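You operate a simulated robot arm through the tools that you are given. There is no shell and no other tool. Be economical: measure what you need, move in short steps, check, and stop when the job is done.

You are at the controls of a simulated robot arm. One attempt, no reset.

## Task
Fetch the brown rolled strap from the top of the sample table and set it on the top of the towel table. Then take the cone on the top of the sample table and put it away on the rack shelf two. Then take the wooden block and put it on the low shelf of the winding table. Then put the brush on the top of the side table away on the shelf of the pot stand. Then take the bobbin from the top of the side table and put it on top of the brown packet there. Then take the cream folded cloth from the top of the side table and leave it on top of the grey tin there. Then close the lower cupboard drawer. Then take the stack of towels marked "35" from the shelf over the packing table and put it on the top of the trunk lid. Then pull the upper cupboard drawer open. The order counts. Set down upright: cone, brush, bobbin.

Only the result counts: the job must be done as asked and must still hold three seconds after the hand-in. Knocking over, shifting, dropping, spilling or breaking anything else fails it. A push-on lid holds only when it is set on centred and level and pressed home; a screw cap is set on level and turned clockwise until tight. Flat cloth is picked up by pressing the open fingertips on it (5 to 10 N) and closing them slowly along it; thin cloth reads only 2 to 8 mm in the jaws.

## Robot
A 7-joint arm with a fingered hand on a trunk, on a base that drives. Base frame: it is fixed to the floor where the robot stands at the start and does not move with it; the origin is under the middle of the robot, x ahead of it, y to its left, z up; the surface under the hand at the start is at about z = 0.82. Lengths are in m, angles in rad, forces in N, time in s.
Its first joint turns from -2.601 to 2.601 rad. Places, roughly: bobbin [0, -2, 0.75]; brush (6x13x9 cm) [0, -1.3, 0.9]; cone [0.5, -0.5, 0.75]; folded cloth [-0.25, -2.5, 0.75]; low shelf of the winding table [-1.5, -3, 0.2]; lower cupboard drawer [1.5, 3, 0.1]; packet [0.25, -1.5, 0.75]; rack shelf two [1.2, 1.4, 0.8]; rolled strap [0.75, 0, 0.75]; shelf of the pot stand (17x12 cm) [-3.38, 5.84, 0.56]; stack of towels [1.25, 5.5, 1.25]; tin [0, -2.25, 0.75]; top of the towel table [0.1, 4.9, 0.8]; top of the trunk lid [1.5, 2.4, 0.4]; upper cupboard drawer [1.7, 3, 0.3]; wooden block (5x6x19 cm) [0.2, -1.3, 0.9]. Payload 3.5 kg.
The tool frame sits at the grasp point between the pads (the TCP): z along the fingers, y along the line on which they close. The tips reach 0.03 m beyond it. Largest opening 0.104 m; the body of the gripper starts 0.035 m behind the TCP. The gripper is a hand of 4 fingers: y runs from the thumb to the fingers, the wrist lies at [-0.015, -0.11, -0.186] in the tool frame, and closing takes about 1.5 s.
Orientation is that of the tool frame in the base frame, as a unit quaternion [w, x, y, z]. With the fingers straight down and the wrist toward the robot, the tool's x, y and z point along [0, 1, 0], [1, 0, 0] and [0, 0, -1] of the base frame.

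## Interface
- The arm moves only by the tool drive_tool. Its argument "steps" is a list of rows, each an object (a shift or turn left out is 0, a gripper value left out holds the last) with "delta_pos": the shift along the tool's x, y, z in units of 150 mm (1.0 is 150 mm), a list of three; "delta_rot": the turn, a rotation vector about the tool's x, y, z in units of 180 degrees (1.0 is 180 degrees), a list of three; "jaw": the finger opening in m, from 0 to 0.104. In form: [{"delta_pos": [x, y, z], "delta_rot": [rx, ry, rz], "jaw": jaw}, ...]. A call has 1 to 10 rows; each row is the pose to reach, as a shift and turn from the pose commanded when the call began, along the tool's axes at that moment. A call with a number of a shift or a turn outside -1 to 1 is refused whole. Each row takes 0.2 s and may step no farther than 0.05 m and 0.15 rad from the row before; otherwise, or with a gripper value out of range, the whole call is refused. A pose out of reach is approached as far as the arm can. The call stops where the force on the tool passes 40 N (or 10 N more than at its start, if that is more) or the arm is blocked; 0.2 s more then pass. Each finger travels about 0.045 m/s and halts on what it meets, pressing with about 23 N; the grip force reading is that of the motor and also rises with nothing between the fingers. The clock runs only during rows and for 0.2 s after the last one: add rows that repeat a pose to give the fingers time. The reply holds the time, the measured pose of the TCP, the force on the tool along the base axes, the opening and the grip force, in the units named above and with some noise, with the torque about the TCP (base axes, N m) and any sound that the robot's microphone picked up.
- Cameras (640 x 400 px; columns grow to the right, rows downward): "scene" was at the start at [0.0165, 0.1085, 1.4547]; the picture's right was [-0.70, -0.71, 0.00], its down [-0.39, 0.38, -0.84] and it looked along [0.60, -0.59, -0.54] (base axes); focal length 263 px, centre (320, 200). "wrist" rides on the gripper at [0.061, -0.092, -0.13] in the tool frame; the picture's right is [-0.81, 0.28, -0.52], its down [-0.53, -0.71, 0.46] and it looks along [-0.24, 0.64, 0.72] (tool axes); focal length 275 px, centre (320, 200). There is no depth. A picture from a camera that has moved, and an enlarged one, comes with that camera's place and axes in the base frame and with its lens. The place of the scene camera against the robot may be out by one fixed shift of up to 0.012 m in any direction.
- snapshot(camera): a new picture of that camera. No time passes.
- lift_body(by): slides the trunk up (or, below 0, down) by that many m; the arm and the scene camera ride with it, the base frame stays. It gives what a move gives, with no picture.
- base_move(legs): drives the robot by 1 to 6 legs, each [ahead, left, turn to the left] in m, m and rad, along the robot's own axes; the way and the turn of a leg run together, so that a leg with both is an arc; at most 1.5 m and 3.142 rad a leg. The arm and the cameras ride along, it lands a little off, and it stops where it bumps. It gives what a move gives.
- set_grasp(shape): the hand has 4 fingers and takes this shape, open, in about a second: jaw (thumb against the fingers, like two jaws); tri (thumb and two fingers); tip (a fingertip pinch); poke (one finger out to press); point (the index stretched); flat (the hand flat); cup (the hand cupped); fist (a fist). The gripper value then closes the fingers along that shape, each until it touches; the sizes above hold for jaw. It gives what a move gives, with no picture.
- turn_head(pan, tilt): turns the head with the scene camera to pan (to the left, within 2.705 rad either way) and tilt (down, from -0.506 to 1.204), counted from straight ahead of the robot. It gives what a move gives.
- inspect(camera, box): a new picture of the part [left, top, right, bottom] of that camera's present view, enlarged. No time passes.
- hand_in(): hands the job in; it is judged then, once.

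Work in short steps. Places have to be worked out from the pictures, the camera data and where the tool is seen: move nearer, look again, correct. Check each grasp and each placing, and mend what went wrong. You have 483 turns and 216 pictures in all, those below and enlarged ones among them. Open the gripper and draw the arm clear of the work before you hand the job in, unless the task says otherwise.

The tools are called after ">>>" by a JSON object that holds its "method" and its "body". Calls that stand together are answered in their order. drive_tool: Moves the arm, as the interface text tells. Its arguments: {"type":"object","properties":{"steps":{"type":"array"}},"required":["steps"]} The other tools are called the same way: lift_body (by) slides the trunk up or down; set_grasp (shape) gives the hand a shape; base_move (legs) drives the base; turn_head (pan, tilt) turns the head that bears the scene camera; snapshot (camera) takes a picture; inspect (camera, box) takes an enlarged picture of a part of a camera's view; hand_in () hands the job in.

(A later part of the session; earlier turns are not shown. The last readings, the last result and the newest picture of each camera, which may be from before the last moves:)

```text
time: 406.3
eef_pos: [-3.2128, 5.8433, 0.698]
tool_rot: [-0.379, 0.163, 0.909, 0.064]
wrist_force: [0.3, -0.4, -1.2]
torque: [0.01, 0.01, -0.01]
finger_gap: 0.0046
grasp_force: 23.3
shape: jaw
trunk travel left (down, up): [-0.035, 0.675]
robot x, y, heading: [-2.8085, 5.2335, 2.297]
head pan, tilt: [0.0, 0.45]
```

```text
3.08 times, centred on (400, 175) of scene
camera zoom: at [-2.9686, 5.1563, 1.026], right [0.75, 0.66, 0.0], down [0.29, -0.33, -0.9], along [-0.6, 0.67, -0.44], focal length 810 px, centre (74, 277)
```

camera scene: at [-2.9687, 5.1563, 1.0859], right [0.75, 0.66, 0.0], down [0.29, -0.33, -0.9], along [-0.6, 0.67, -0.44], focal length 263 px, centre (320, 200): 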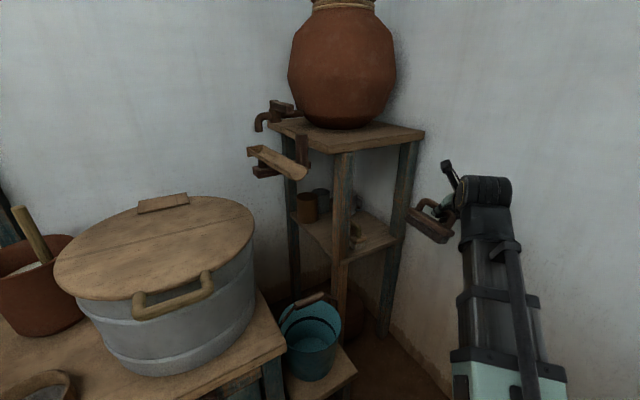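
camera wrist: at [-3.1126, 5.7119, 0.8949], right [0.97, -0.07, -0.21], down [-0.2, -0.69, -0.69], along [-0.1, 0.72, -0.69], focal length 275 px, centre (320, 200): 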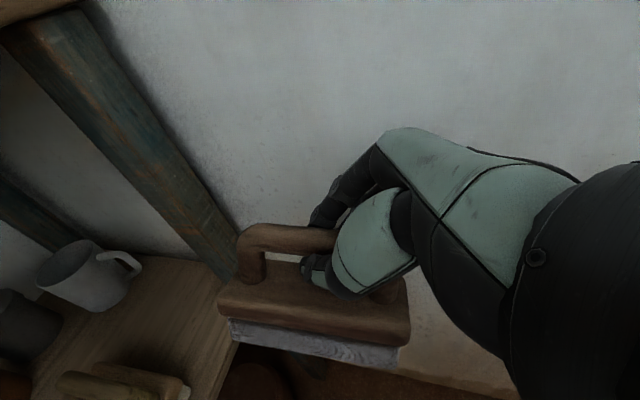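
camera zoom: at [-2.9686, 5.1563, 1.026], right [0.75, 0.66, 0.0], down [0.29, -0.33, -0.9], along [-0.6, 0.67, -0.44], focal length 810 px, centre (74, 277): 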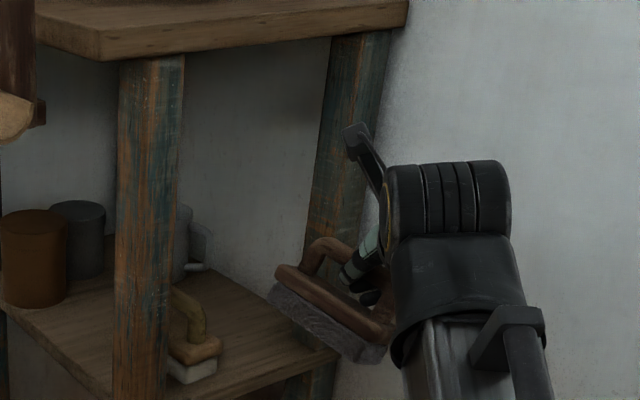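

Triangulated: brush bottom is ~0.055 below the TCP and sits 2 cm toward the thumb side; nose at (-3.300,5.822,0.644). I advance 0.137 with a 12 mm left shift, keeping the knuckles clear of the right post.

>>> {"method": "drive_tool", "body": {"steps": [{"delta_pos": [0.1, -0.05, 0.1]}, {"delta_pos": [0.2, -0.08, 0.2]}, {"delta_pos": [0.3, -0.08, 0.3]}, {"delta_pos": [0.4, -0.08, 0.4]}]}}

>>> {"method": "inspect", "body": {"camera": "wrist", "box": [0, 140, 400, 400]}}

>>> {"method": "inspect", "body": {"camera": "scene", "box": [320, 110, 480, 240]}}

```text
time: 407.3
eef_pos: [-3.2964, 5.8619, 0.7014]
tool_rot: [-0.381, 0.162, 0.908, 0.064]
wrist_force: [-0.1, 0.7, -1.9]
torque: [-0.01, -0.02, 0.0]
finger_gap: 0.0048
grasp_force: 23.4
shape: jaw
trunk travel left (down, up): [-0.035, 0.675]
robot x, y, heading: [-2.8083, 5.2349, 2.3]
head pan, tilt: [0.0, 0.45]
```

```text
1.54 times, centred on (200, 270) of wrist
camera zoom: at [-3.2803, 5.7599, 0.8357], right [0.97, -0.07, -0.21], down [-0.2, -0.69, -0.69], along [-0.1, 0.72, -0.69], focal length 424 px, centre (505, 92)
```

zoom: 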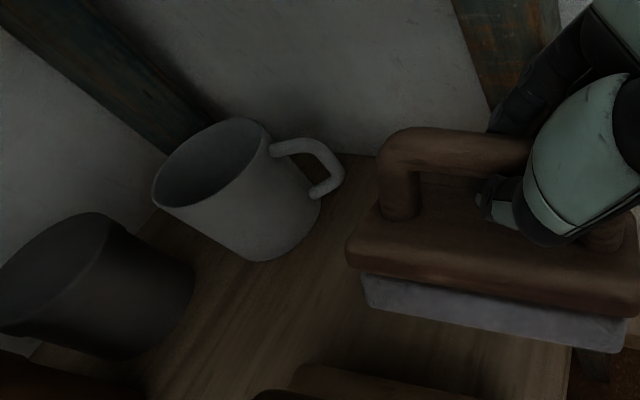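

```text
3.08 times, centred on (400, 175) of scene
camera zoom: at [-2.9687, 5.1563, 1.026], right [0.75, 0.66, 0.0], down [0.29, -0.33, -0.9], along [-0.6, 0.67, -0.44], focal length 810 px, centre (74, 277)
```

zoom: 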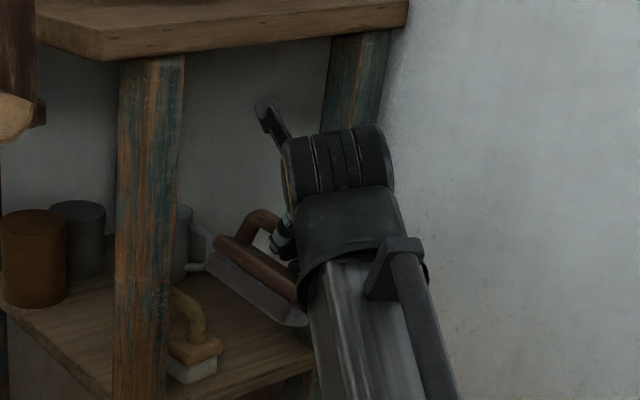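

Advance the last 5.5 cm slowly.

>>> {"method": "drive_tool", "body": {"steps": [{"delta_pos": [0.05, -0.01, 0.05]}, {"delta_pos": [0.1, -0.02, 0.1]}, {"delta_pos": [0.15, -0.02, 0.15]}, {"delta_pos": [0.2, -0.02, 0.2]}, {"delta_pos": [0.26, -0.02, 0.26]}]}}

>>> {"method": "inspect", "body": {"camera": "wrist", "box": [0, 140, 400, 400]}}

```text
time: 408.5
eef_pos: [-3.3493, 5.8787, 0.7008]
tool_rot: [-0.379, 0.161, 0.909, 0.065]
wrist_force: [0.4, 0.2, -3.0]
torque: [0.0, -0.01, 0.05]
finger_gap: 0.0046
grasp_force: 23.0
shape: jaw
trunk travel left (down, up): [-0.035, 0.675]
robot x, y, heading: [-2.8088, 5.232, 2.294]
head pan, tilt: [0.0, 0.45]
```

```text
1.54 times, centred on (200, 270) of wrist
camera zoom: at [-3.3333, 5.7771, 0.836], right [0.97, -0.06, -0.21], down [-0.2, -0.69, -0.69], along [-0.1, 0.72, -0.69], focal length 424 px, centre (505, 92)
```

zoom: 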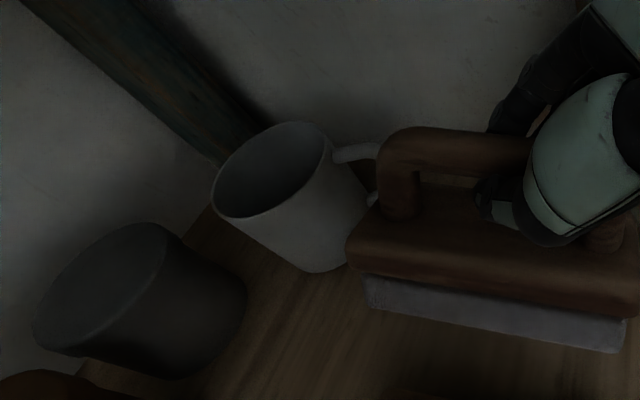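

Nose is ~4 cm short of the mug handle, rear end ~2 cm inside the edge. Descend gently to contact.

>>> {"method": "drive_tool", "body": {"steps": [{"delta_pos": [-0.05, 0, 0.05]}, {"delta_pos": [-0.1, 0, 0.1]}, {"delta_pos": [-0.15, 0, 0.15]}, {"delta_pos": [-0.2, 0, 0.2]}, {"delta_pos": [-0.25, 0, 0.25]}, {"delta_pos": [-0.3, 0, 0.3]}]}}

>>> {"method": "inspect", "body": {"camera": "wrist", "box": [0, 140, 400, 400]}}

```text
time: 409.9
eef_pos: [-3.3481, 5.8778, 0.6378]
tool_rot: [-0.381, 0.162, 0.908, 0.065]
wrist_force: [-2.5, 0.6, 3.9]
torque: [0.01, -0.06, -0.01]
finger_gap: 0.0047
grasp_force: 22.5
shape: jaw
trunk travel left (down, up): [-0.035, 0.675]
robot x, y, heading: [-2.8087, 5.2344, 2.293]
head pan, tilt: [0.0, 0.45]
```

```text
1.54 times, centred on (200, 270) of wrist
camera zoom: at [-3.3324, 5.7762, 0.7728], right [0.97, -0.06, -0.21], down [-0.2, -0.69, -0.69], along [-0.1, 0.72, -0.69], focal length 424 px, centre (505, 92)
```

zoom: 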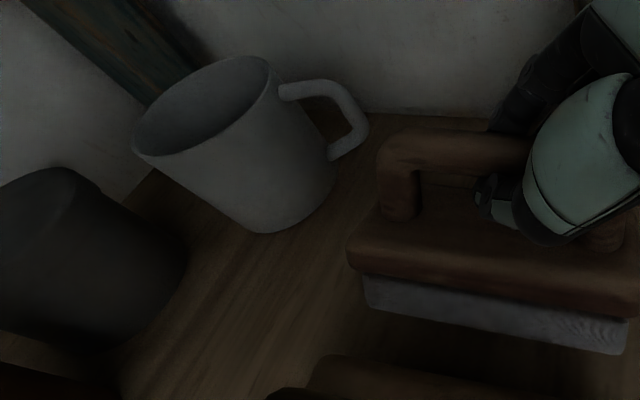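

Contact starting at TCP 0.638. A few mm more to confirm it is seated.

>>> {"method": "drive_tool", "body": {"steps": [{"delta_pos": [-0.01, 0, 0.01]}, {"delta_pos": [-0.02, 0, 0.02]}, {"delta_pos": [-0.03, 0, 0.03]}, {"delta_pos": [-0.04, 0, 0.04]}]}}

>>> {"method": "inspect", "body": {"camera": "scene", "box": [320, 110, 480, 240]}}

```text
time: 410.9
eef_pos: [-3.3483, 5.8776, 0.6297]
tool_rot: [-0.38, 0.162, 0.908, 0.066]
wrist_force: [-3.6, 2.8, 13.3]
torque: [-0.09, -0.18, 0.03]
finger_gap: 0.0044
grasp_force: 22.9
shape: jaw
trunk travel left (down, up): [-0.035, 0.675]
robot x, y, heading: [-2.8065, 5.2353, 2.304]
head pan, tilt: [0.0, 0.45]
```

```text
3.08 times, centred on (400, 175) of scene
camera zoom: at [-2.9682, 5.1556, 1.0262], right [0.75, 0.66, 0.0], down [0.29, -0.33, -0.9], along [-0.6, 0.67, -0.43], focal length 810 px, centre (74, 277)
```

zoom: 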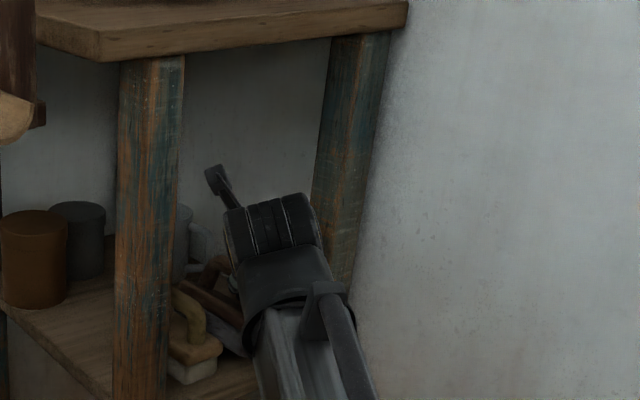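

Seated with 13 N. I check the wrist view once, then open.

>>> {"method": "drive_tool", "body": {"steps": [{"jaw": 0.02}, {"jaw": 0.035}, {"jaw": 0.045}, {"jaw": 0.045}]}}

>>> {"method": "snapshot", "body": {"camera": "wrist"}}

```text
time: 411.9
eef_pos: [-3.3486, 5.8777, 0.627]
tool_rot: [-0.38, 0.161, 0.909, 0.063]
wrist_force: [-3.6, -12.1, -4.6]
torque: [-0.18, 0.2, -0.24]
finger_gap: 0.0416
grasp_force: 0.1
shape: jaw
trunk travel left (down, up): [-0.035, 0.675]
robot x, y, heading: [-2.8082, 5.2316, 2.295]
head pan, tilt: [0.0, 0.45]
```

```text
66 pictures are left
camera wrist: at [-3.3338, 5.7754, 0.7631], right [0.97, -0.06, -0.21], down [-0.2, -0.69, -0.69], along [-0.1, 0.72, -0.69], focal length 275 px, centre (320, 200)
```

wrist: 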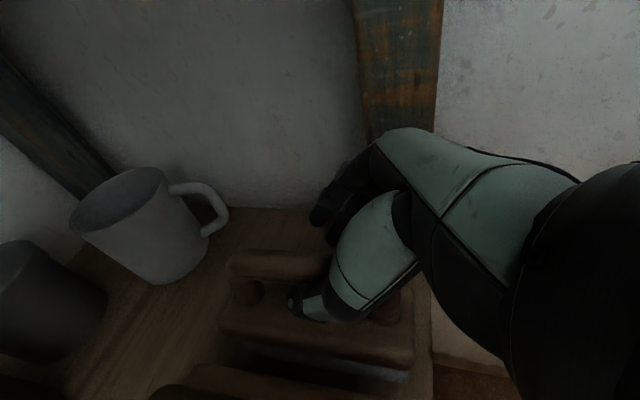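

Fingers now press on the post side (−12 N in y). I rise vertically in small steps to clear the bar, watching the brush.

>>> {"method": "drive_tool", "body": {"steps": [{"delta_pos": [0.03, 0, -0.03], "jaw": 0.036}, {"delta_pos": [0.08, 0, -0.08], "jaw": 0.036}, {"delta_pos": [0.13, 0, -0.13], "jaw": 0.036}]}}

>>> {"method": "snapshot", "body": {"camera": "wrist"}}

```text
time: 412.7
eef_pos: [-3.3486, 5.8781, 0.6556]
tool_rot: [-0.379, 0.162, 0.909, 0.065]
wrist_force: [-2.7, -7.0, -3.2]
torque: [-0.15, 0.12, -0.08]
finger_gap: 0.0345
grasp_force: 0.0
shape: jaw
trunk travel left (down, up): [-0.035, 0.675]
robot x, y, heading: [-2.8088, 5.2338, 2.295]
head pan, tilt: [0.0, 0.45]
```

```text
65 pictures are left
camera wrist: at [-3.333, 5.7762, 0.7917], right [0.97, -0.07, -0.21], down [-0.2, -0.69, -0.69], along [-0.1, 0.72, -0.69], focal length 275 px, centre (320, 200)
```

wrist: 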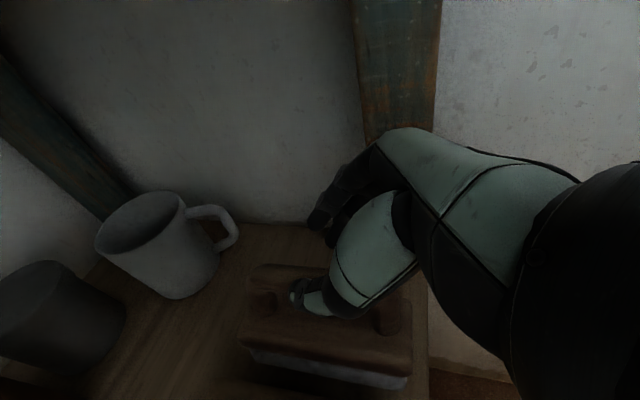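

Brush stays put. Rise 4 cm more, then back out.

>>> {"method": "drive_tool", "body": {"steps": [{"delta_pos": [0.06, 0, -0.06]}, {"delta_pos": [0.12, 0, -0.12]}, {"delta_pos": [0.18, 0, -0.18]}]}}

>>> {"method": "snapshot", "body": {"camera": "wrist"}}

```text
time: 413.5
eef_pos: [-3.348, 5.8779, 0.6955]
tool_rot: [-0.38, 0.162, 0.908, 0.065]
wrist_force: [-1.6, -8.0, -3.2]
torque: [-0.14, 0.07, -0.14]
finger_gap: 0.034
grasp_force: 0.0
shape: jaw
trunk travel left (down, up): [-0.035, 0.675]
robot x, y, heading: [-2.8076, 5.2331, 2.299]
head pan, tilt: [0.0, 0.45]
```

```text
64 pictures are left
camera wrist: at [-3.3333, 5.7763, 0.8299], right [0.97, -0.06, -0.21], down [-0.2, -0.69, -0.69], along [-0.1, 0.72, -0.69], focal length 275 px, centre (320, 200)
```

wrist: 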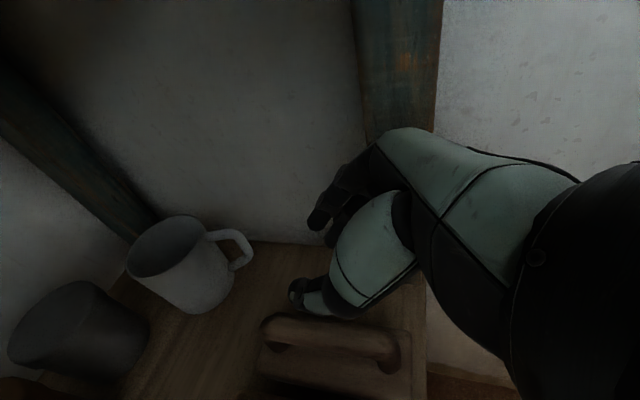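

Hand clear of the bar. I narrow the hand, ease left 8 mm, and back out along the entry line.

>>> {"method": "drive_tool", "body": {"steps": [{"delta_pos": [0, -0.05, 0], "jaw": 0.01}, {"delta_pos": [-0.05, -0.06, -0.05]}, {"delta_pos": [-0.2, -0.06, -0.2]}, {"delta_pos": [-0.4, -0.06, -0.4]}, {"delta_pos": [-0.6, -0.06, -0.6]}, {"delta_pos": [-0.8, -0.06, -0.8]}, {"delta_pos": [-1.0, -0.06, -1.0]}]}}

>>> {"method": "snapshot", "body": {"camera": "wrist"}}

>>> {"method": "inspect", "body": {"camera": "scene", "box": [300, 100, 460, 240]}}

```text
time: 415.1
eef_pos: [-3.1515, 5.7948, 0.6945]
tool_rot: [-0.379, 0.162, 0.909, 0.065]
wrist_force: [-0.2, -0.2, -0.2]
torque: [-0.03, 0.0, 0.02]
finger_gap: 0.0105
grasp_force: 0.0
shape: jaw
trunk travel left (down, up): [-0.035, 0.675]
robot x, y, heading: [-2.8075, 5.237, 2.297]
head pan, tilt: [0.0, 0.45]
```

```text
63 pictures are left
camera wrist: at [-3.1351, 5.6935, 0.8294], right [0.97, -0.06, -0.21], down [-0.2, -0.69, -0.69], along [-0.1, 0.72, -0.69], focal length 275 px, centre (320, 200)
```

wrist: 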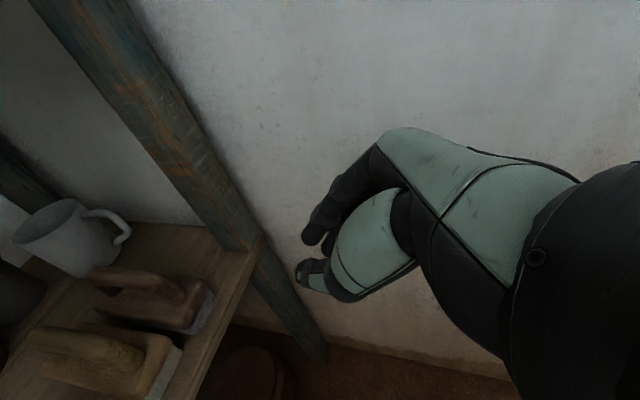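

```text
2.86 times, centred on (380, 170) of scene
camera zoom: at [-2.9688, 5.1562, 1.026], right [0.75, 0.66, 0.0], down [0.29, -0.33, -0.9], along [-0.6, 0.67, -0.44], focal length 752 px, centre (149, 286)
```

zoom: 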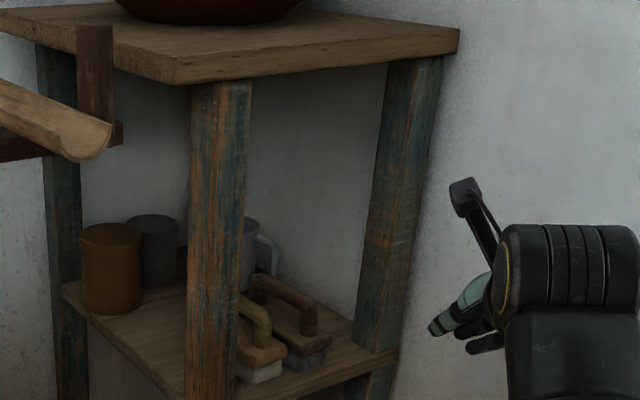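

Brush stands upright on the pot-stand shelf beside the other brush. I back away, raise the trunk, and unwind the hand to fingers-down.

>>> {"method": "base_move", "body": {"legs": [[-0.35, 0, 0]]}}

>>> {"method": "lift_body", "body": {"by": 0.4}}

>>> {"method": "drive_tool", "body": {"steps": [{"delta_rot": [0.014, -0.014, -0.034], "jaw": 0.104}, {"delta_rot": [0.028, -0.028, -0.068]}, {"delta_rot": [0.042, -0.042, -0.102]}, {"delta_rot": [0.056, -0.056, -0.136]}, {"delta_rot": [0.07, -0.07, -0.17]}, {"delta_rot": [0.084, -0.084, -0.204]}, {"delta_rot": [0.0976, -0.0976, -0.236]}]}}

>>> {"method": "drive_tool", "body": {"steps": [{"delta_rot": [0.014, -0.014, -0.034]}, {"delta_rot": [0.028, -0.028, -0.068]}, {"delta_rot": [0.042, -0.042, -0.102]}, {"delta_rot": [0.056, -0.056, -0.136]}, {"delta_rot": [0.07, -0.07, -0.17]}, {"delta_rot": [0.084, -0.084, -0.204]}, {"delta_rot": [0.0976, -0.0976, -0.236]}]}}

>>> {"method": "drive_tool", "body": {"steps": [{"delta_rot": [0, 0, 0.04]}, {"delta_rot": [0, 0, 0.08]}, {"delta_rot": [0, 0, 0.12]}, {"delta_rot": [0, 0, 0.163]}]}}

>>> {"method": "lift_body", "body": {"by": 0.04}}

```text
time: 417.4
eef_pos: [-2.9212, 5.5322, 0.6944]
tool_rot: [-0.381, 0.16, 0.909, 0.063]
wrist_force: [0.0, 0.0, 0.7]
torque: [0.0, 0.02, 0.0]
finger_gap: 0.0102
grasp_force: 0.0
shape: jaw
trunk travel left (down, up): [-0.035, 0.675]
robot x, y, heading: [-2.5757, 4.9733, 2.309]
head pan, tilt: [0.0, 0.45]
```

```text
time: 421.2
eef_pos: [-2.9192, 5.5322, 1.095]
tool_rot: [-0.38, 0.16, 0.909, 0.062]
wrist_force: [-0.3, -0.3, 0.0]
torque: [-0.03, 0.01, -0.03]
finger_gap: 0.0106
grasp_force: 0.1
shape: jaw
trunk travel left (down, up): [-0.435, 0.275]
robot x, y, heading: [-2.5759, 4.9703, 2.302]
head pan, tilt: [0.0, 0.45]
```

```text
time: 422.8
eef_pos: [-2.9215, 5.5324, 1.0948]
tool_rot: [-0.211, -0.229, 0.95, 0.035]
wrist_force: [-0.3, 0.1, 0.3]
torque: [0.0, 0.03, 0.0]
finger_gap: 0.1037
grasp_force: 0.1
shape: jaw
trunk travel left (down, up): [-0.435, 0.275]
robot x, y, heading: [-2.5725, 4.9699, 2.308]
head pan, tilt: [0.0, 0.45]
```

```text
time: 424.4
eef_pos: [-2.9215, 5.532, 1.0928]
tool_rot: [-0.004, -0.576, 0.818, 0.001]
wrist_force: [0.0, 0.7, -0.6]
torque: [0.06, -0.01, -0.02]
finger_gap: 0.1038
grasp_force: 0.0
shape: jaw
trunk travel left (down, up): [-0.435, 0.275]
robot x, y, heading: [-2.5755, 4.9719, 2.306]
head pan, tilt: [0.0, 0.45]
```

```text
time: 425.4
eef_pos: [-2.9212, 5.5317, 1.0945]
tool_rot: [-0.004, -0.348, 0.937, 0.0]
wrist_force: [-0.2, -0.2, 0.1]
torque: [0.02, 0.0, -0.01]
finger_gap: 0.1036
grasp_force: 0.1
shape: jaw
trunk travel left (down, up): [-0.435, 0.275]
robot x, y, heading: [-2.5755, 4.9706, 2.303]
head pan, tilt: [0.0, 0.45]
```

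```text
time: 426.2
eef_pos: [-2.921, 5.5316, 1.1337]
tool_rot: [-0.004, -0.349, 0.937, -0.001]
wrist_force: [-0.4, -0.4, 0.0]
torque: [0.0, 0.0, -0.01]
finger_gap: 0.1037
grasp_force: 0.0
shape: jaw
trunk travel left (down, up): [-0.475, 0.235]
robot x, y, heading: [-2.5764, 4.967, 2.299]
head pan, tilt: [0.0, 0.45]
```

I retrace the route backwards: out of the corner, along the corridor, to the aisle head.

>>> {"method": "base_move", "body": {"legs": [[0, 0, 0.52], [-0.79, 0.545, 0], [-1.05, 0, 0], [-1.28, 0, 0], [0, 0, -1.46], [-0.49, -0.45, 0]]}}

```text
time: 428.2
eef_pos: [-3.1716, 5.2708, 1.1342]
tool_rot: [-0.003, -0.562, 0.827, -0.001]
wrist_force: [-0.2, -0.1, -0.7]
torque: [-0.01, 0.02, -0.03]
finger_gap: 0.1036
grasp_force: 0.1
shape: jaw
trunk travel left (down, up): [-0.475, 0.235]
robot x, y, heading: [-2.6068, 4.9343, 2.781]
head pan, tilt: [0.0, 0.45]
stopped in leg 1: the robot was blocked; the commanded pose is now the measured one
```

Blocked while turning: a rear corner likely touched the spool table. I slide left away from it, then continue.

>>> {"method": "base_move", "body": {"legs": [[0, 0.2, 0], [0, 0, 0.04], [-0.65, 0.32, 0], [-1.05, 0, 0]]}}

>>> {"method": "turn_head", "body": {"pan": -0.9, "tilt": 0.4}}

>>> {"method": "snapshot", "body": {"camera": "scene"}}

```text
time: 438.8
eef_pos: [-1.7384, 4.2267, 1.1332]
tool_rot: [-0.003, -0.583, 0.812, -0.002]
wrist_force: [-0.3, -0.2, 0.2]
torque: [0.0, -0.02, 0.01]
finger_gap: 0.104
grasp_force: 0.0
shape: jaw
trunk travel left (down, up): [-0.475, 0.235]
robot x, y, heading: [-1.1547, 3.9216, 2.832]
head pan, tilt: [0.0, 0.45]
```

```text
time: 440.0
eef_pos: [-1.7376, 4.2258, 1.1339]
tool_rot: [-0.003, -0.584, 0.812, -0.001]
wrist_force: [0.6, 0.0, -0.4]
torque: [0.01, 0.0, 0.04]
finger_gap: 0.1038
grasp_force: 0.0
shape: jaw
trunk travel left (down, up): [-0.475, 0.235]
robot x, y, heading: [-1.156, 3.9209, 2.839]
head pan, tilt: [-0.901, 0.4]
```

```text
61 pictures are left
camera scene: at [-1.1982, 3.8317, 1.4707], right [0.93, 0.36, 0.0], down [0.14, -0.36, -0.92], along [-0.33, 0.86, -0.39], focal length 263 px, centre (320, 200)
```

scene: 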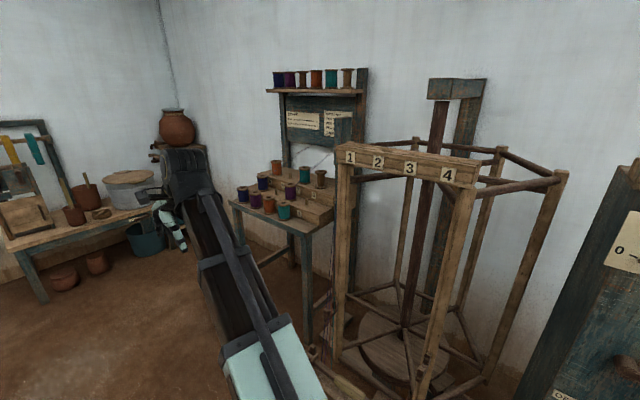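

Everything on the spool table is in place. Continue reversing to the aisle head, turn, and go down the aisle.

>>> {"method": "base_move", "body": {"legs": [[-1.44, 0, 0], [0, 0, -1.47], [-0.49, -0.45, 0], [-0.75, 0, 0], [-1.35, 0, 0]]}}

```text
time: 463.9
eef_pos: [0.3613, 1.4738, 1.1337]
tool_rot: [-0.004, 0.118, 0.993, 0.001]
wrist_force: [-0.3, 0.3, 1.1]
torque: [-0.02, 0.01, -0.02]
finger_gap: 0.1037
grasp_force: 0.1
shape: jaw
trunk travel left (down, up): [-0.475, 0.235]
robot x, y, heading: [0.1069, 0.8636, 1.347]
head pan, tilt: [-0.901, 0.4]
```

Continue: back out to in front of the side table and approach its middle.

>>> {"method": "base_move", "body": {"legs": [[0, 0, 0.22], [-1.15, 0.54, 0], [-0.94, 0.6, 0], [0, 0, -1.87], [0.4, -0.17, 0]]}}

>>> {"method": "turn_head", "body": {"pan": 0.0, "tilt": 0.7}}

>>> {"method": "snapshot", "body": {"camera": "scene"}}

```text
time: 483.1
eef_pos: [-0.1387, -1.7995, 1.1337]
tool_rot: [-0.001, 0.813, 0.583, 0.003]
wrist_force: [0.0, 0.0, 0.3]
torque: [-0.01, 0.01, -0.01]
finger_gap: 0.1038
grasp_force: 0.0
shape: jaw
trunk travel left (down, up): [-0.475, 0.235]
robot x, y, heading: [-0.7225, -1.4912, -0.309]
head pan, tilt: [-0.901, 0.4]
```

```text
time: 484.3
eef_pos: [-0.139, -1.7983, 1.1333]
tool_rot: [-0.001, 0.813, 0.582, 0.004]
wrist_force: [0.8, 1.3, 0.6]
torque: [-0.02, 0.01, -0.02]
finger_gap: 0.1041
grasp_force: 0.0
shape: jaw
trunk travel left (down, up): [-0.475, 0.235]
robot x, y, heading: [-0.7192, -1.4902, -0.308]
head pan, tilt: [0.0, 0.7]
```

```text
60 pictures are left
camera scene: at [-0.6338, -1.3403, 1.4438], right [-0.3, -0.95, 0.0], down [-0.61, 0.2, -0.77], along [0.73, -0.23, -0.64], focal length 263 px, centre (320, 200)
```

scene: 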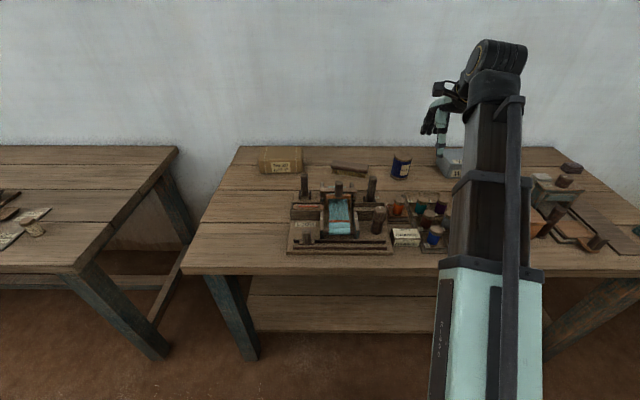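

>>> {"method": "inspect", "body": {"camera": "scene", "box": [240, 130, 480, 280]}}

```text
2.67 times, centred on (360, 205) of scene
camera zoom: at [-0.6338, -1.3403, 1.4438], right [-0.3, -0.95, 0.0], down [-0.61, 0.2, -0.77], along [0.73, -0.23, -0.64], focal length 702 px, centre (213, 187)
```

zoom: 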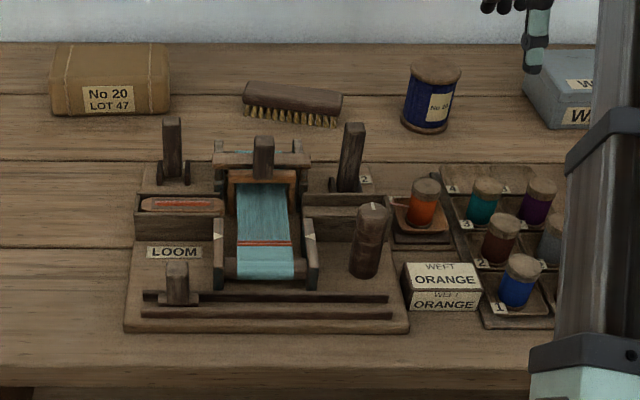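

Bobbin (blue, ~8 cm flanges, ~9 cm tall) at ≈(0.11,-1.92). I drive 0.12 forward, move the hand near it and look with the wrist camera.

>>> {"method": "base_move", "body": {"legs": [[0.12, 0, 0]]}}

>>> {"method": "drive_tool", "body": {"steps": [{"delta_pos": [-0.06, 0.25, 0]}, {"delta_pos": [-0.12, 0.5, 0]}, {"delta_pos": [-0.18, 0.75, 0]}, {"delta_pos": [-0.22, 0.95, 0]}]}}

>>> {"method": "snapshot", "body": {"camera": "wrist"}}

```text
time: 485.6
eef_pos: [-0.0206, -1.8363, 1.1329]
tool_rot: [-0.002, 0.812, 0.583, 0.003]
wrist_force: [1.1, 0.1, 0.5]
torque: [-0.01, 0.0, -0.01]
finger_gap: 0.1039
grasp_force: 0.0
shape: jaw
trunk travel left (down, up): [-0.475, 0.235]
robot x, y, heading: [-0.6034, -1.5282, -0.309]
head pan, tilt: [0.0, 0.7]
```

```text
time: 486.6
eef_pos: [0.1029, -1.9118, 1.1342]
tool_rot: [-0.002, 0.812, 0.583, 0.004]
wrist_force: [-0.1, -0.2, 0.3]
torque: [0.0, 0.01, 0.01]
finger_gap: 0.104
grasp_force: 0.1
shape: jaw
trunk travel left (down, up): [-0.475, 0.235]
robot x, y, heading: [-0.6027, -1.5305, -0.309]
head pan, tilt: [0.0, 0.7]
```

```text
58 pictures are left
camera wrist: at [0.0365, -1.825, 1.2647], right [0.0, -0.86, 0.51], down [-0.84, -0.27, -0.46], along [0.54, -0.43, -0.73], focal length 275 px, centre (320, 200)
```

wrist: 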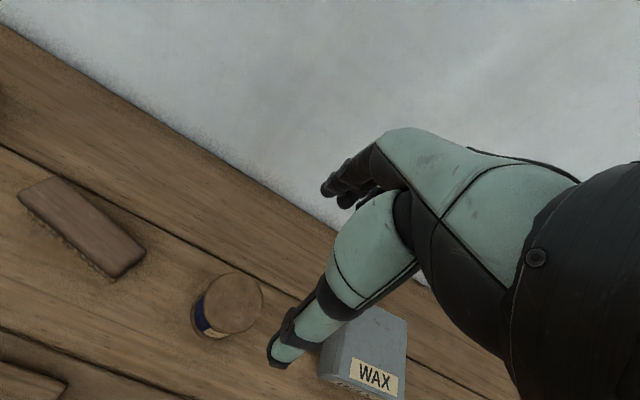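

Centre ≈(0.108,-1.909). Descend to 0.95 and check.

>>> {"method": "drive_tool", "body": {"steps": [{"delta_pos": [0.03, 0.025, 0.3]}, {"delta_pos": [0.03, 0.025, 0.6]}, {"delta_pos": [0.03, 0.025, 0.9]}, {"delta_pos": [0.03, 0.025, 1.0]}]}}

>>> {"method": "snapshot", "body": {"camera": "wrist"}}

```text
time: 487.6
eef_pos: [0.1097, -1.9074, 0.9839]
tool_rot: [-0.001, 0.812, 0.584, 0.003]
wrist_force: [-0.8, -0.7, -0.2]
torque: [-0.01, 0.0, 0.03]
finger_gap: 0.1038
grasp_force: 0.0
shape: jaw
trunk travel left (down, up): [-0.475, 0.235]
robot x, y, heading: [-0.6024, -1.527, -0.307]
head pan, tilt: [0.0, 0.7]
```

```text
57 pictures are left
camera wrist: at [0.0431, -1.8211, 1.1142], right [0.0, -0.86, 0.51], down [-0.84, -0.27, -0.46], along [0.54, -0.43, -0.73], focal length 275 px, centre (320, 200)
```

wrist: 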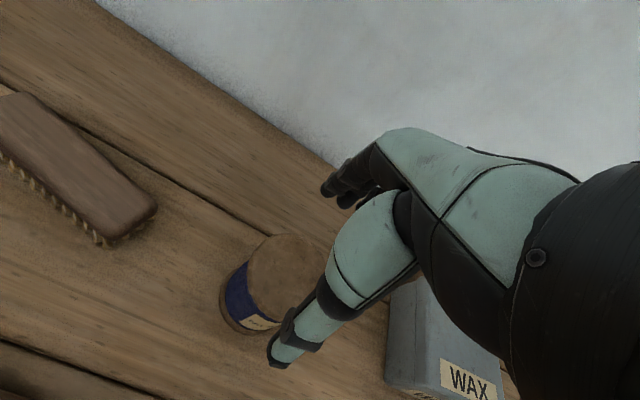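

Top ≈0.905, centre ≈(0.113,-1.915). Descend to 0.895 with a small correction and close.

>>> {"method": "drive_tool", "body": {"steps": [{"delta_pos": [-0.035, 0.03, 0.2]}, {"delta_pos": [-0.035, 0.03, 0.4]}, {"delta_pos": [-0.035, 0.03, 0.59]}, {"delta_pos": [-0.035, 0.03, 0.59], "jaw": 0}, {"delta_pos": [-0.035, 0.03, 0.59], "jaw": 0}, {"delta_pos": [-0.035, 0.03, 0.59], "jaw": 0}, {"delta_pos": [-0.035, 0.03, 0.59], "jaw": 0}, {"delta_pos": [-0.035, 0.03, 0.59], "jaw": 0}, {"delta_pos": [-0.035, 0.03, 0.59], "jaw": 0}]}}

>>> {"method": "snapshot", "body": {"camera": "wrist"}}

```text
time: 489.6
eef_pos: [0.1127, -1.9124, 0.8952]
tool_rot: [-0.002, 0.812, 0.584, 0.003]
wrist_force: [0.5, 0.6, 3.1]
torque: [0.06, 0.23, -0.05]
finger_gap: 0.0725
grasp_force: 23.0
shape: jaw
trunk travel left (down, up): [-0.475, 0.235]
robot x, y, heading: [-0.6029, -1.5318, -0.311]
head pan, tilt: [0.0, 0.7]
```

```text
56 pictures are left
camera wrist: at [0.0444, -1.8258, 1.0256], right [0.0, -0.86, 0.51], down [-0.84, -0.27, -0.46], along [0.54, -0.43, -0.73], focal length 275 px, centre (320, 200)
```

wrist: 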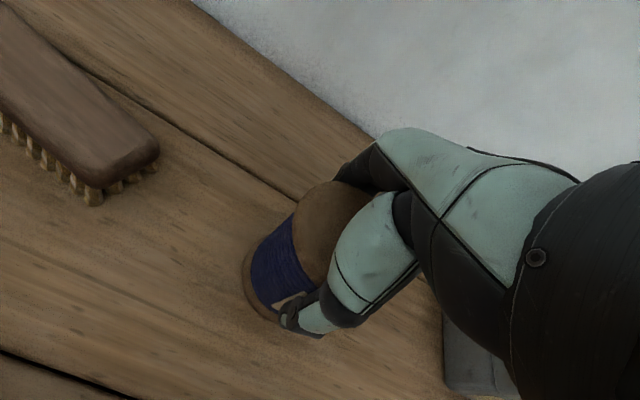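

Bobbin gripped (72 mm). Lift 20 cm, then turn the base left 0.5 to bring it near the packet.

>>> {"method": "drive_tool", "body": {"steps": [{"delta_pos": [0, 0, -0.1]}, {"delta_pos": [0, 0, -0.4]}, {"delta_pos": [0, 0, -0.7]}, {"delta_pos": [0, 0, -1.0]}]}}

>>> {"method": "drive_tool", "body": {"steps": [{"delta_pos": [0, 0, -0.25]}, {"delta_pos": [0, 0, -0.4]}]}}

>>> {"method": "base_move", "body": {"legs": [[0, 0, 0.5]]}}

>>> {"method": "snapshot", "body": {"camera": "wrist"}}

```text
time: 490.6
eef_pos: [0.1116, -1.9158, 1.0454]
tool_rot: [-0.002, 0.812, 0.583, 0.003]
wrist_force: [0.0, -0.5, -1.2]
torque: [-0.01, -0.04, 0.01]
finger_gap: 0.0722
grasp_force: 23.3
shape: jaw
trunk travel left (down, up): [-0.475, 0.235]
robot x, y, heading: [-0.6008, -1.53, -0.307]
head pan, tilt: [0.0, 0.7]
```

```text
time: 491.2
eef_pos: [0.1103, -1.9161, 1.107]
tool_rot: [-0.001, 0.812, 0.584, 0.004]
wrist_force: [0.6, -0.9, -1.8]
torque: [0.0, -0.01, 0.03]
finger_gap: 0.0724
grasp_force: 23.3
shape: jaw
trunk travel left (down, up): [-0.475, 0.235]
robot x, y, heading: [-0.6022, -1.528, -0.309]
head pan, tilt: [0.0, 0.7]
```

```text
time: 493.0
eef_pos: [0.2101, -1.5266, 1.105]
tool_rot: [-0.002, 0.643, 0.766, 0.003]
wrist_force: [-0.3, -0.3, -1.4]
torque: [0.02, -0.05, 0.01]
finger_gap: 0.0727
grasp_force: 23.3
shape: jaw
trunk travel left (down, up): [-0.475, 0.235]
robot x, y, heading: [-0.6057, -1.5289, 0.193]
head pan, tilt: [0.0, 0.7]
```

```text
55 pictures are left
camera wrist: at [0.1087, -1.4813, 1.2358], right [0.41, -0.75, 0.51], down [-0.61, -0.65, -0.46], along [0.68, -0.12, -0.73], focal length 275 px, centre (320, 200)
```

wrist: 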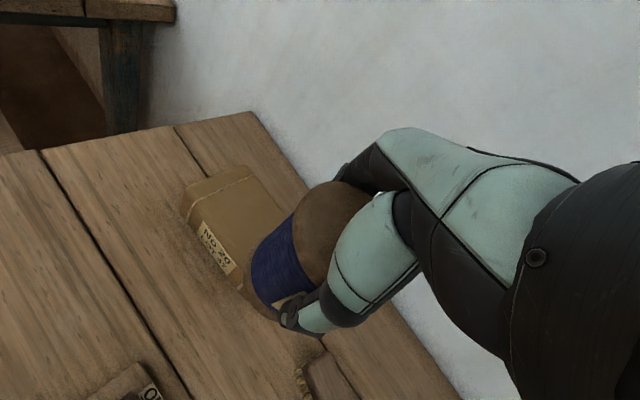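

Packet: top ≈14×9 cm, centre ≈(0.317,-1.472), ~7 cm high. I move over it at height and view once more.

>>> {"method": "drive_tool", "body": {"steps": [{"delta_pos": [0.06, 0.2, 0]}, {"delta_pos": [0.12, 0.4, 0]}, {"delta_pos": [0.18, 0.6, 0]}, {"delta_pos": [0.237, 0.76, 0]}, {"delta_pos": [0.237, 0.76, 0.3]}, {"delta_pos": [0.237, 0.76, 0.5]}]}}

>>> {"method": "snapshot", "body": {"camera": "wrist"}}

>>> {"method": "turn_head", "body": {"pan": -0.1, "tilt": 0.6}}

>>> {"method": "inspect", "body": {"camera": "scene", "box": [240, 100, 440, 240]}}

```text
time: 494.4
eef_pos: [0.3148, -1.4686, 1.032]
tool_rot: [-0.002, 0.642, 0.767, 0.004]
wrist_force: [0.3, 0.6, -0.8]
torque: [0.01, -0.03, -0.01]
finger_gap: 0.0722
grasp_force: 23.1
shape: jaw
trunk travel left (down, up): [-0.475, 0.235]
robot x, y, heading: [-0.6025, -1.5301, 0.193]
head pan, tilt: [0.0, 0.7]
```

```text
54 pictures are left
camera wrist: at [0.215, -1.4259, 1.1617], right [0.41, -0.75, 0.51], down [-0.61, -0.65, -0.46], along [0.68, -0.12, -0.73], focal length 275 px, centre (320, 200)
```

wrist: 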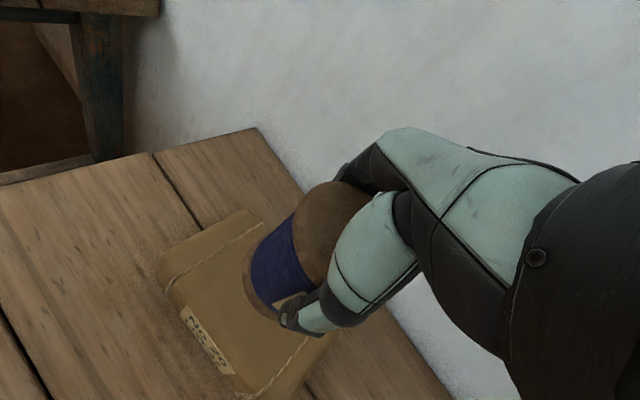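

```text
time: 495.1
eef_pos: [0.3152, -1.4686, 1.0313]
tool_rot: [-0.002, 0.642, 0.767, 0.003]
wrist_force: [-0.2, -0.7, -1.5]
torque: [0.02, 0.01, 0.01]
finger_gap: 0.0725
grasp_force: 23.1
shape: jaw
trunk travel left (down, up): [-0.475, 0.235]
robot x, y, heading: [-0.6024, -1.5303, 0.195]
head pan, tilt: [-0.099, 0.6]
```

```text
2.86 times, centred on (340, 170) of scene
camera zoom: at [-0.5942, -1.3611, 1.4524], right [0.09, -1.0, 0.0], down [-0.56, -0.05, -0.82], along [0.82, 0.08, -0.57], focal length 752 px, centre (263, 286)
```

zoom: 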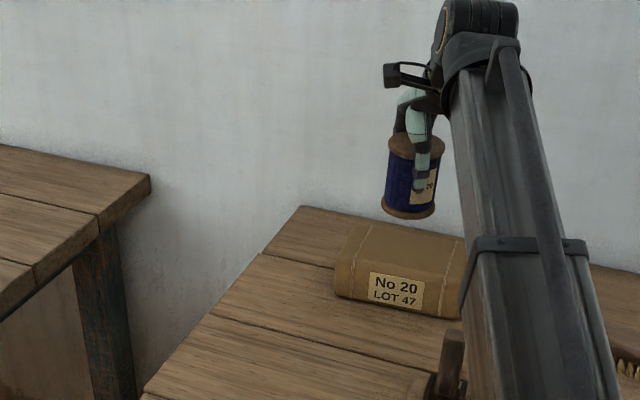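

Packet centre refined to (0.306,-1.474); bobbin is nearly centred. Correct by 9 mm and descend to contact.

>>> {"method": "drive_tool", "body": {"steps": [{"delta_pos": [-0.023, -0.058, 0.1]}, {"delta_pos": [-0.023, -0.058, 0.25]}, {"delta_pos": [-0.023, -0.058, 0.3]}, {"delta_pos": [-0.023, -0.058, 0.34]}, {"delta_pos": [-0.023, -0.058, 0.38]}, {"delta_pos": [-0.023, -0.058, 0.42]}, {"delta_pos": [-0.023, -0.058, 0.46]}, {"delta_pos": [-0.023, -0.058, 0.5]}]}}

```text
time: 497.0
eef_pos: [0.3079, -1.4728, 0.9632]
tool_rot: [0.003, 0.643, 0.765, 0.009]
wrist_force: [1.5, 1.2, 23.5]
torque: [-0.19, 0.73, -0.07]
finger_gap: 0.0715
grasp_force: 22.8
shape: jaw
trunk travel left (down, up): [-0.475, 0.235]
robot x, y, heading: [-0.6041, -1.5311, 0.195]
head pan, tilt: [-0.099, 0.6]
stopped in row 8: the force on the tool passed its limit at 42 N (the readings are from after the stop); the commanded pose is now the measured one
```

Contact at 0.963. Ease 2 mm, open fully, rise.

>>> {"method": "drive_tool", "body": {"steps": [{"delta_pos": [0, 0, -0.015]}, {"delta_pos": [0, 0, -0.015], "jaw": 0.09}, {"delta_pos": [0, 0, -0.015], "jaw": 0.104}, {"delta_pos": [0, 0, -0.015], "jaw": 0.104}, {"delta_pos": [0, 0, -0.015], "jaw": 0.104}, {"delta_pos": [0, 0, -0.2]}, {"delta_pos": [0, 0, -0.5]}, {"delta_pos": [0, 0, -0.8]}, {"delta_pos": [0, 0, -1.0]}]}}

>>> {"method": "snapshot", "body": {"camera": "wrist"}}

```text
time: 499.0
eef_pos: [0.3078, -1.4734, 1.1086]
tool_rot: [-0.001, 0.643, 0.766, 0.006]
wrist_force: [-0.9, 0.1, 0.8]
torque: [0.01, -0.01, -0.01]
finger_gap: 0.1039
grasp_force: 0.0
shape: jaw
trunk travel left (down, up): [-0.475, 0.235]
robot x, y, heading: [-0.6061, -1.5298, 0.197]
head pan, tilt: [-0.099, 0.6]
```

```text
52 pictures are left
camera wrist: at [0.2065, -1.4302, 1.238], right [0.41, -0.76, 0.51], down [-0.61, -0.64, -0.47], along [0.68, -0.12, -0.72], focal length 275 px, centre (320, 200)
```

wrist: 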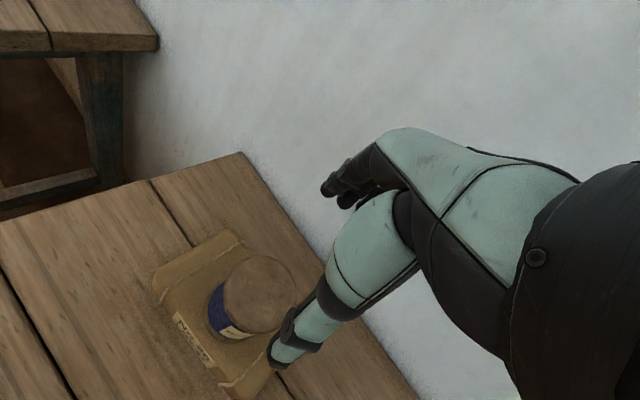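

Bobbin stands on the packet. Next the cream cloth at the far end; I raise/retract and slide the base along the table.

>>> {"method": "drive_tool", "body": {"steps": [{"delta_pos": [0, -0.1, -0.3]}, {"delta_pos": [0, -0.3, -0.5]}, {"delta_pos": [0, -0.6, -0.5]}, {"delta_pos": [0, -0.9, -0.5]}]}}

>>> {"method": "base_move", "body": {"legs": [[0, 0, -0.5], [-0.02, -0.62, 0]]}}

>>> {"method": "turn_head", "body": {"pan": -0.15, "tilt": 0.75}}

>>> {"method": "snapshot", "body": {"camera": "scene"}}

```text
time: 500.0
eef_pos: [0.1748, -1.5007, 1.181]
tool_rot: [-0.001, 0.642, 0.766, 0.006]
wrist_force: [-0.3, -0.2, -0.1]
torque: [-0.02, 0.0, 0.0]
finger_gap: 0.104
grasp_force: 0.1
shape: jaw
trunk travel left (down, up): [-0.475, 0.235]
robot x, y, heading: [-0.6054, -1.5242, 0.195]
head pan, tilt: [-0.099, 0.6]
```

```text
time: 504.9
eef_pos: [-0.1216, -2.4719, 1.1809]
tool_rot: [0.002, 0.815, 0.58, 0.007]
wrist_force: [0.7, 0.2, -0.2]
torque: [0.0, 0.0, 0.02]
finger_gap: 0.1036
grasp_force: 0.0
shape: jaw
trunk travel left (down, up): [-0.475, 0.235]
robot x, y, heading: [-0.8135, -2.1154, -0.323]
head pan, tilt: [-0.099, 0.6]
```

```text
time: 505.6
eef_pos: [-0.1224, -2.4725, 1.1808]
tool_rot: [0.0, 0.815, 0.579, 0.006]
wrist_force: [0.4, 0.0, -0.6]
torque: [0.03, -0.02, -0.04]
finger_gap: 0.1039
grasp_force: 0.0
shape: jaw
trunk travel left (down, up): [-0.475, 0.235]
robot x, y, heading: [-0.8144, -2.1141, -0.323]
head pan, tilt: [-0.15, 0.75]
```

```text
51 pictures are left
camera scene: at [-0.7329, -1.9773, 1.4396], right [-0.45, -0.89, 0.0], down [-0.61, 0.31, -0.73], along [0.65, -0.33, -0.68], focal length 263 px, centre (320, 200)
```

scene: 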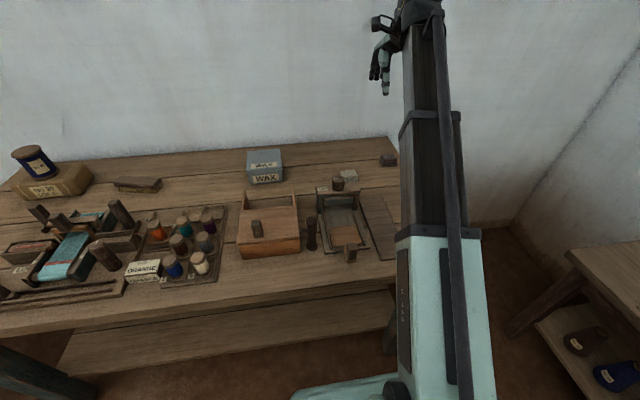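

>>> {"method": "inspect", "body": {"camera": "scene", "box": [220, 130, 420, 260]}}

>>> {"method": "snapshot", "body": {"camera": "wrist"}}

```text
3.08 times, centred on (320, 195) of scene
camera zoom: at [-0.7329, -1.9773, 1.4396], right [-0.45, -0.89, 0.0], down [-0.61, 0.31, -0.73], along [0.65, -0.33, -0.68], focal length 810 px, centre (320, 215)
```

zoom: 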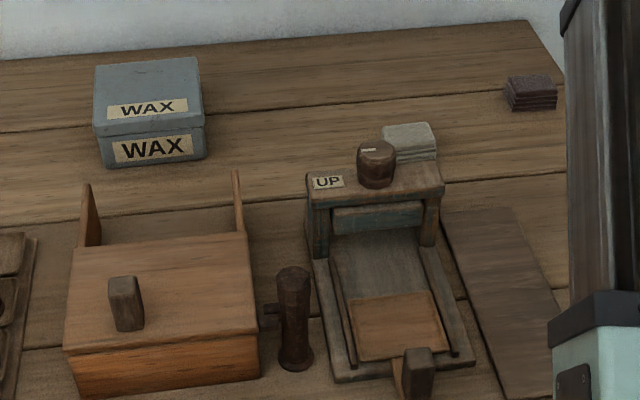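

```text
49 pictures are left
camera wrist: at [-0.1898, -2.3834, 1.3108], right [-0.01, -0.86, 0.51], down [-0.84, -0.27, -0.47], along [0.54, -0.44, -0.72], focal length 275 px, centre (320, 200)
```

wrist: 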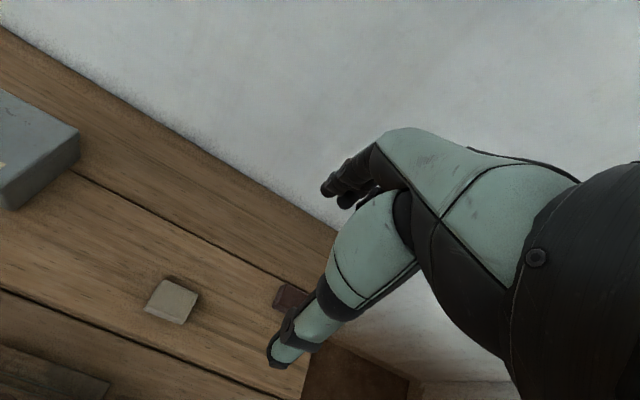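

Cream folded cloth (≈5 cm square, ~2 cm thick) at (-0.095,-2.414), aligned with the tool. I move over it and descend to z≈0.95.

>>> {"method": "drive_tool", "body": {"steps": [{"delta_pos": [0.2, 0.02, 0.1]}, {"delta_pos": [0.427, 0.044, 0.2]}, {"delta_pos": [0.427, 0.044, 0.5]}, {"delta_pos": [0.427, 0.044, 0.8]}, {"delta_pos": [0.427, 0.044, 1.0]}]}}

>>> {"method": "drive_tool", "body": {"steps": [{"delta_pos": [0, 0, 0.3]}, {"delta_pos": [0, 0, 0.5]}]}}

>>> {"method": "snapshot", "body": {"camera": "wrist"}}

```text
time: 506.8
eef_pos: [-0.0929, -2.4099, 1.0286]
tool_rot: [0.001, 0.815, 0.58, 0.006]
wrist_force: [0.2, 1.0, -0.1]
torque: [0.02, 0.02, 0.02]
finger_gap: 0.1039
grasp_force: 0.0
shape: jaw
trunk travel left (down, up): [-0.475, 0.235]
robot x, y, heading: [-0.8161, -2.1181, -0.314]
head pan, tilt: [-0.15, 0.75]
```

```text
time: 507.4
eef_pos: [-0.092, -2.4099, 0.9545]
tool_rot: [0.001, 0.815, 0.58, 0.006]
wrist_force: [0.4, -1.2, -1.0]
torque: [-0.02, -0.01, 0.01]
finger_gap: 0.1037
grasp_force: 0.0
shape: jaw
trunk travel left (down, up): [-0.475, 0.235]
robot x, y, heading: [-0.8099, -2.116, -0.318]
head pan, tilt: [-0.15, 0.75]
```

```text
48 pictures are left
camera wrist: at [-0.1602, -2.3228, 1.0844], right [-0.01, -0.86, 0.51], down [-0.84, -0.27, -0.47], along [0.54, -0.44, -0.72], focal length 275 px, centre (320, 200)
```

wrist: 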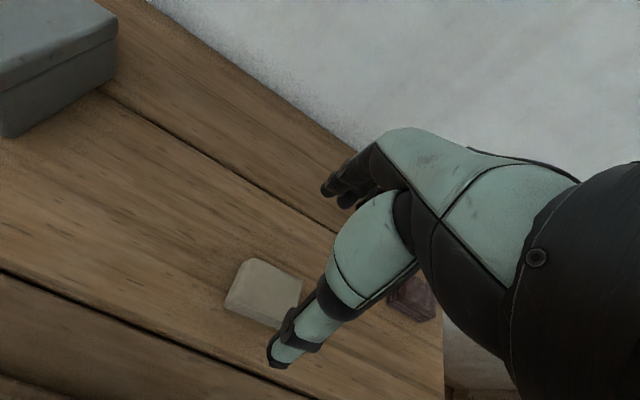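

Centred. Descend and find the table with the fingertips gently.

>>> {"method": "drive_tool", "body": {"steps": [{"delta_pos": [0, 0, 0.25]}, {"delta_pos": [0, 0, 0.45]}, {"delta_pos": [0, 0, 0.52]}, {"delta_pos": [0, 0, 0.56]}, {"delta_pos": [0, 0, 0.6]}, {"delta_pos": [0, 0, 0.64]}, {"delta_pos": [0, 0, 0.67]}, {"delta_pos": [0, 0, 0.7]}]}}

```text
time: 509.2
eef_pos: [-0.09, -2.4111, 0.8506]
tool_rot: [0.001, 0.815, 0.579, 0.005]
wrist_force: [-0.8, 0.8, 0.1]
torque: [-0.01, -0.03, 0.02]
finger_gap: 0.104
grasp_force: 0.1
shape: jaw
trunk travel left (down, up): [-0.475, 0.235]
robot x, y, heading: [-0.8158, -2.1158, -0.313]
head pan, tilt: [-0.15, 0.75]
```

>>> {"method": "drive_tool", "body": {"steps": [{"delta_pos": [0, 0, 0.025]}, {"delta_pos": [0, 0, 0.05]}, {"delta_pos": [0, 0, 0.075]}, {"delta_pos": [0, 0, 0.1]}, {"delta_pos": [0, 0, 0.125]}, {"delta_pos": [0, 0, 0.15]}]}}

```text
time: 510.1
eef_pos: [-0.0914, -2.4109, 0.8473]
tool_rot: [0.007, 0.815, 0.58, 0.011]
wrist_force: [-2.5, 1.1, 25.0]
torque: [-0.45, -0.69, -0.09]
finger_gap: 0.1021
grasp_force: 0.1
shape: jaw
trunk travel left (down, up): [-0.475, 0.235]
robot x, y, heading: [-0.8136, -2.1173, -0.316]
head pan, tilt: [-0.15, 0.75]
stopped in row 4: the force on the tool passed its limit at 45 N (the readings are from after the stop); the commanded pose is now the measured one
```

Table contact at TCP ≈0.846. Rise 3 mm and close on the cloth.

>>> {"method": "drive_tool", "body": {"steps": [{"delta_pos": [0, 0, -0.02]}, {"delta_pos": [0, 0, -0.025], "jaw": 0}, {"delta_pos": [0, 0, -0.025], "jaw": 0}, {"delta_pos": [0, 0, -0.025], "jaw": 0}, {"delta_pos": [0, 0, -0.025], "jaw": 0}, {"delta_pos": [0, 0, -0.025], "jaw": 0}, {"delta_pos": [0, 0, -0.025], "jaw": 0}, {"delta_pos": [0, 0, -0.025], "jaw": 0}, {"delta_pos": [0, 0, -0.025], "jaw": 0}]}}

>>> {"method": "snapshot", "body": {"camera": "wrist"}}

```text
time: 511.5
eef_pos: [-0.0919, -2.4104, 0.851]
tool_rot: [0.007, 0.815, 0.579, 0.01]
wrist_force: [-4.6, 0.7, 23.2]
torque: [0.37, 0.87, 0.08]
finger_gap: 0.0421
grasp_force: 23.1
shape: jaw
trunk travel left (down, up): [-0.475, 0.235]
robot x, y, heading: [-0.8139, -2.1177, -0.315]
head pan, tilt: [-0.15, 0.75]
stopped in row 7: the force on the tool passed its limit at 40 N (the readings are from after the stop); the commanded pose is now the measured one
```

```text
47 pictures are left
camera wrist: at [-0.161, -2.3222, 0.9794], right [-0.02, -0.86, 0.52], down [-0.84, -0.27, -0.48], along [0.55, -0.44, -0.71], focal length 275 px, centre (320, 200)
```

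wrist: 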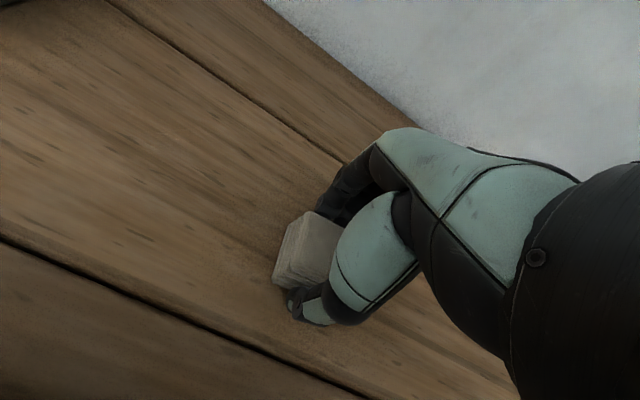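

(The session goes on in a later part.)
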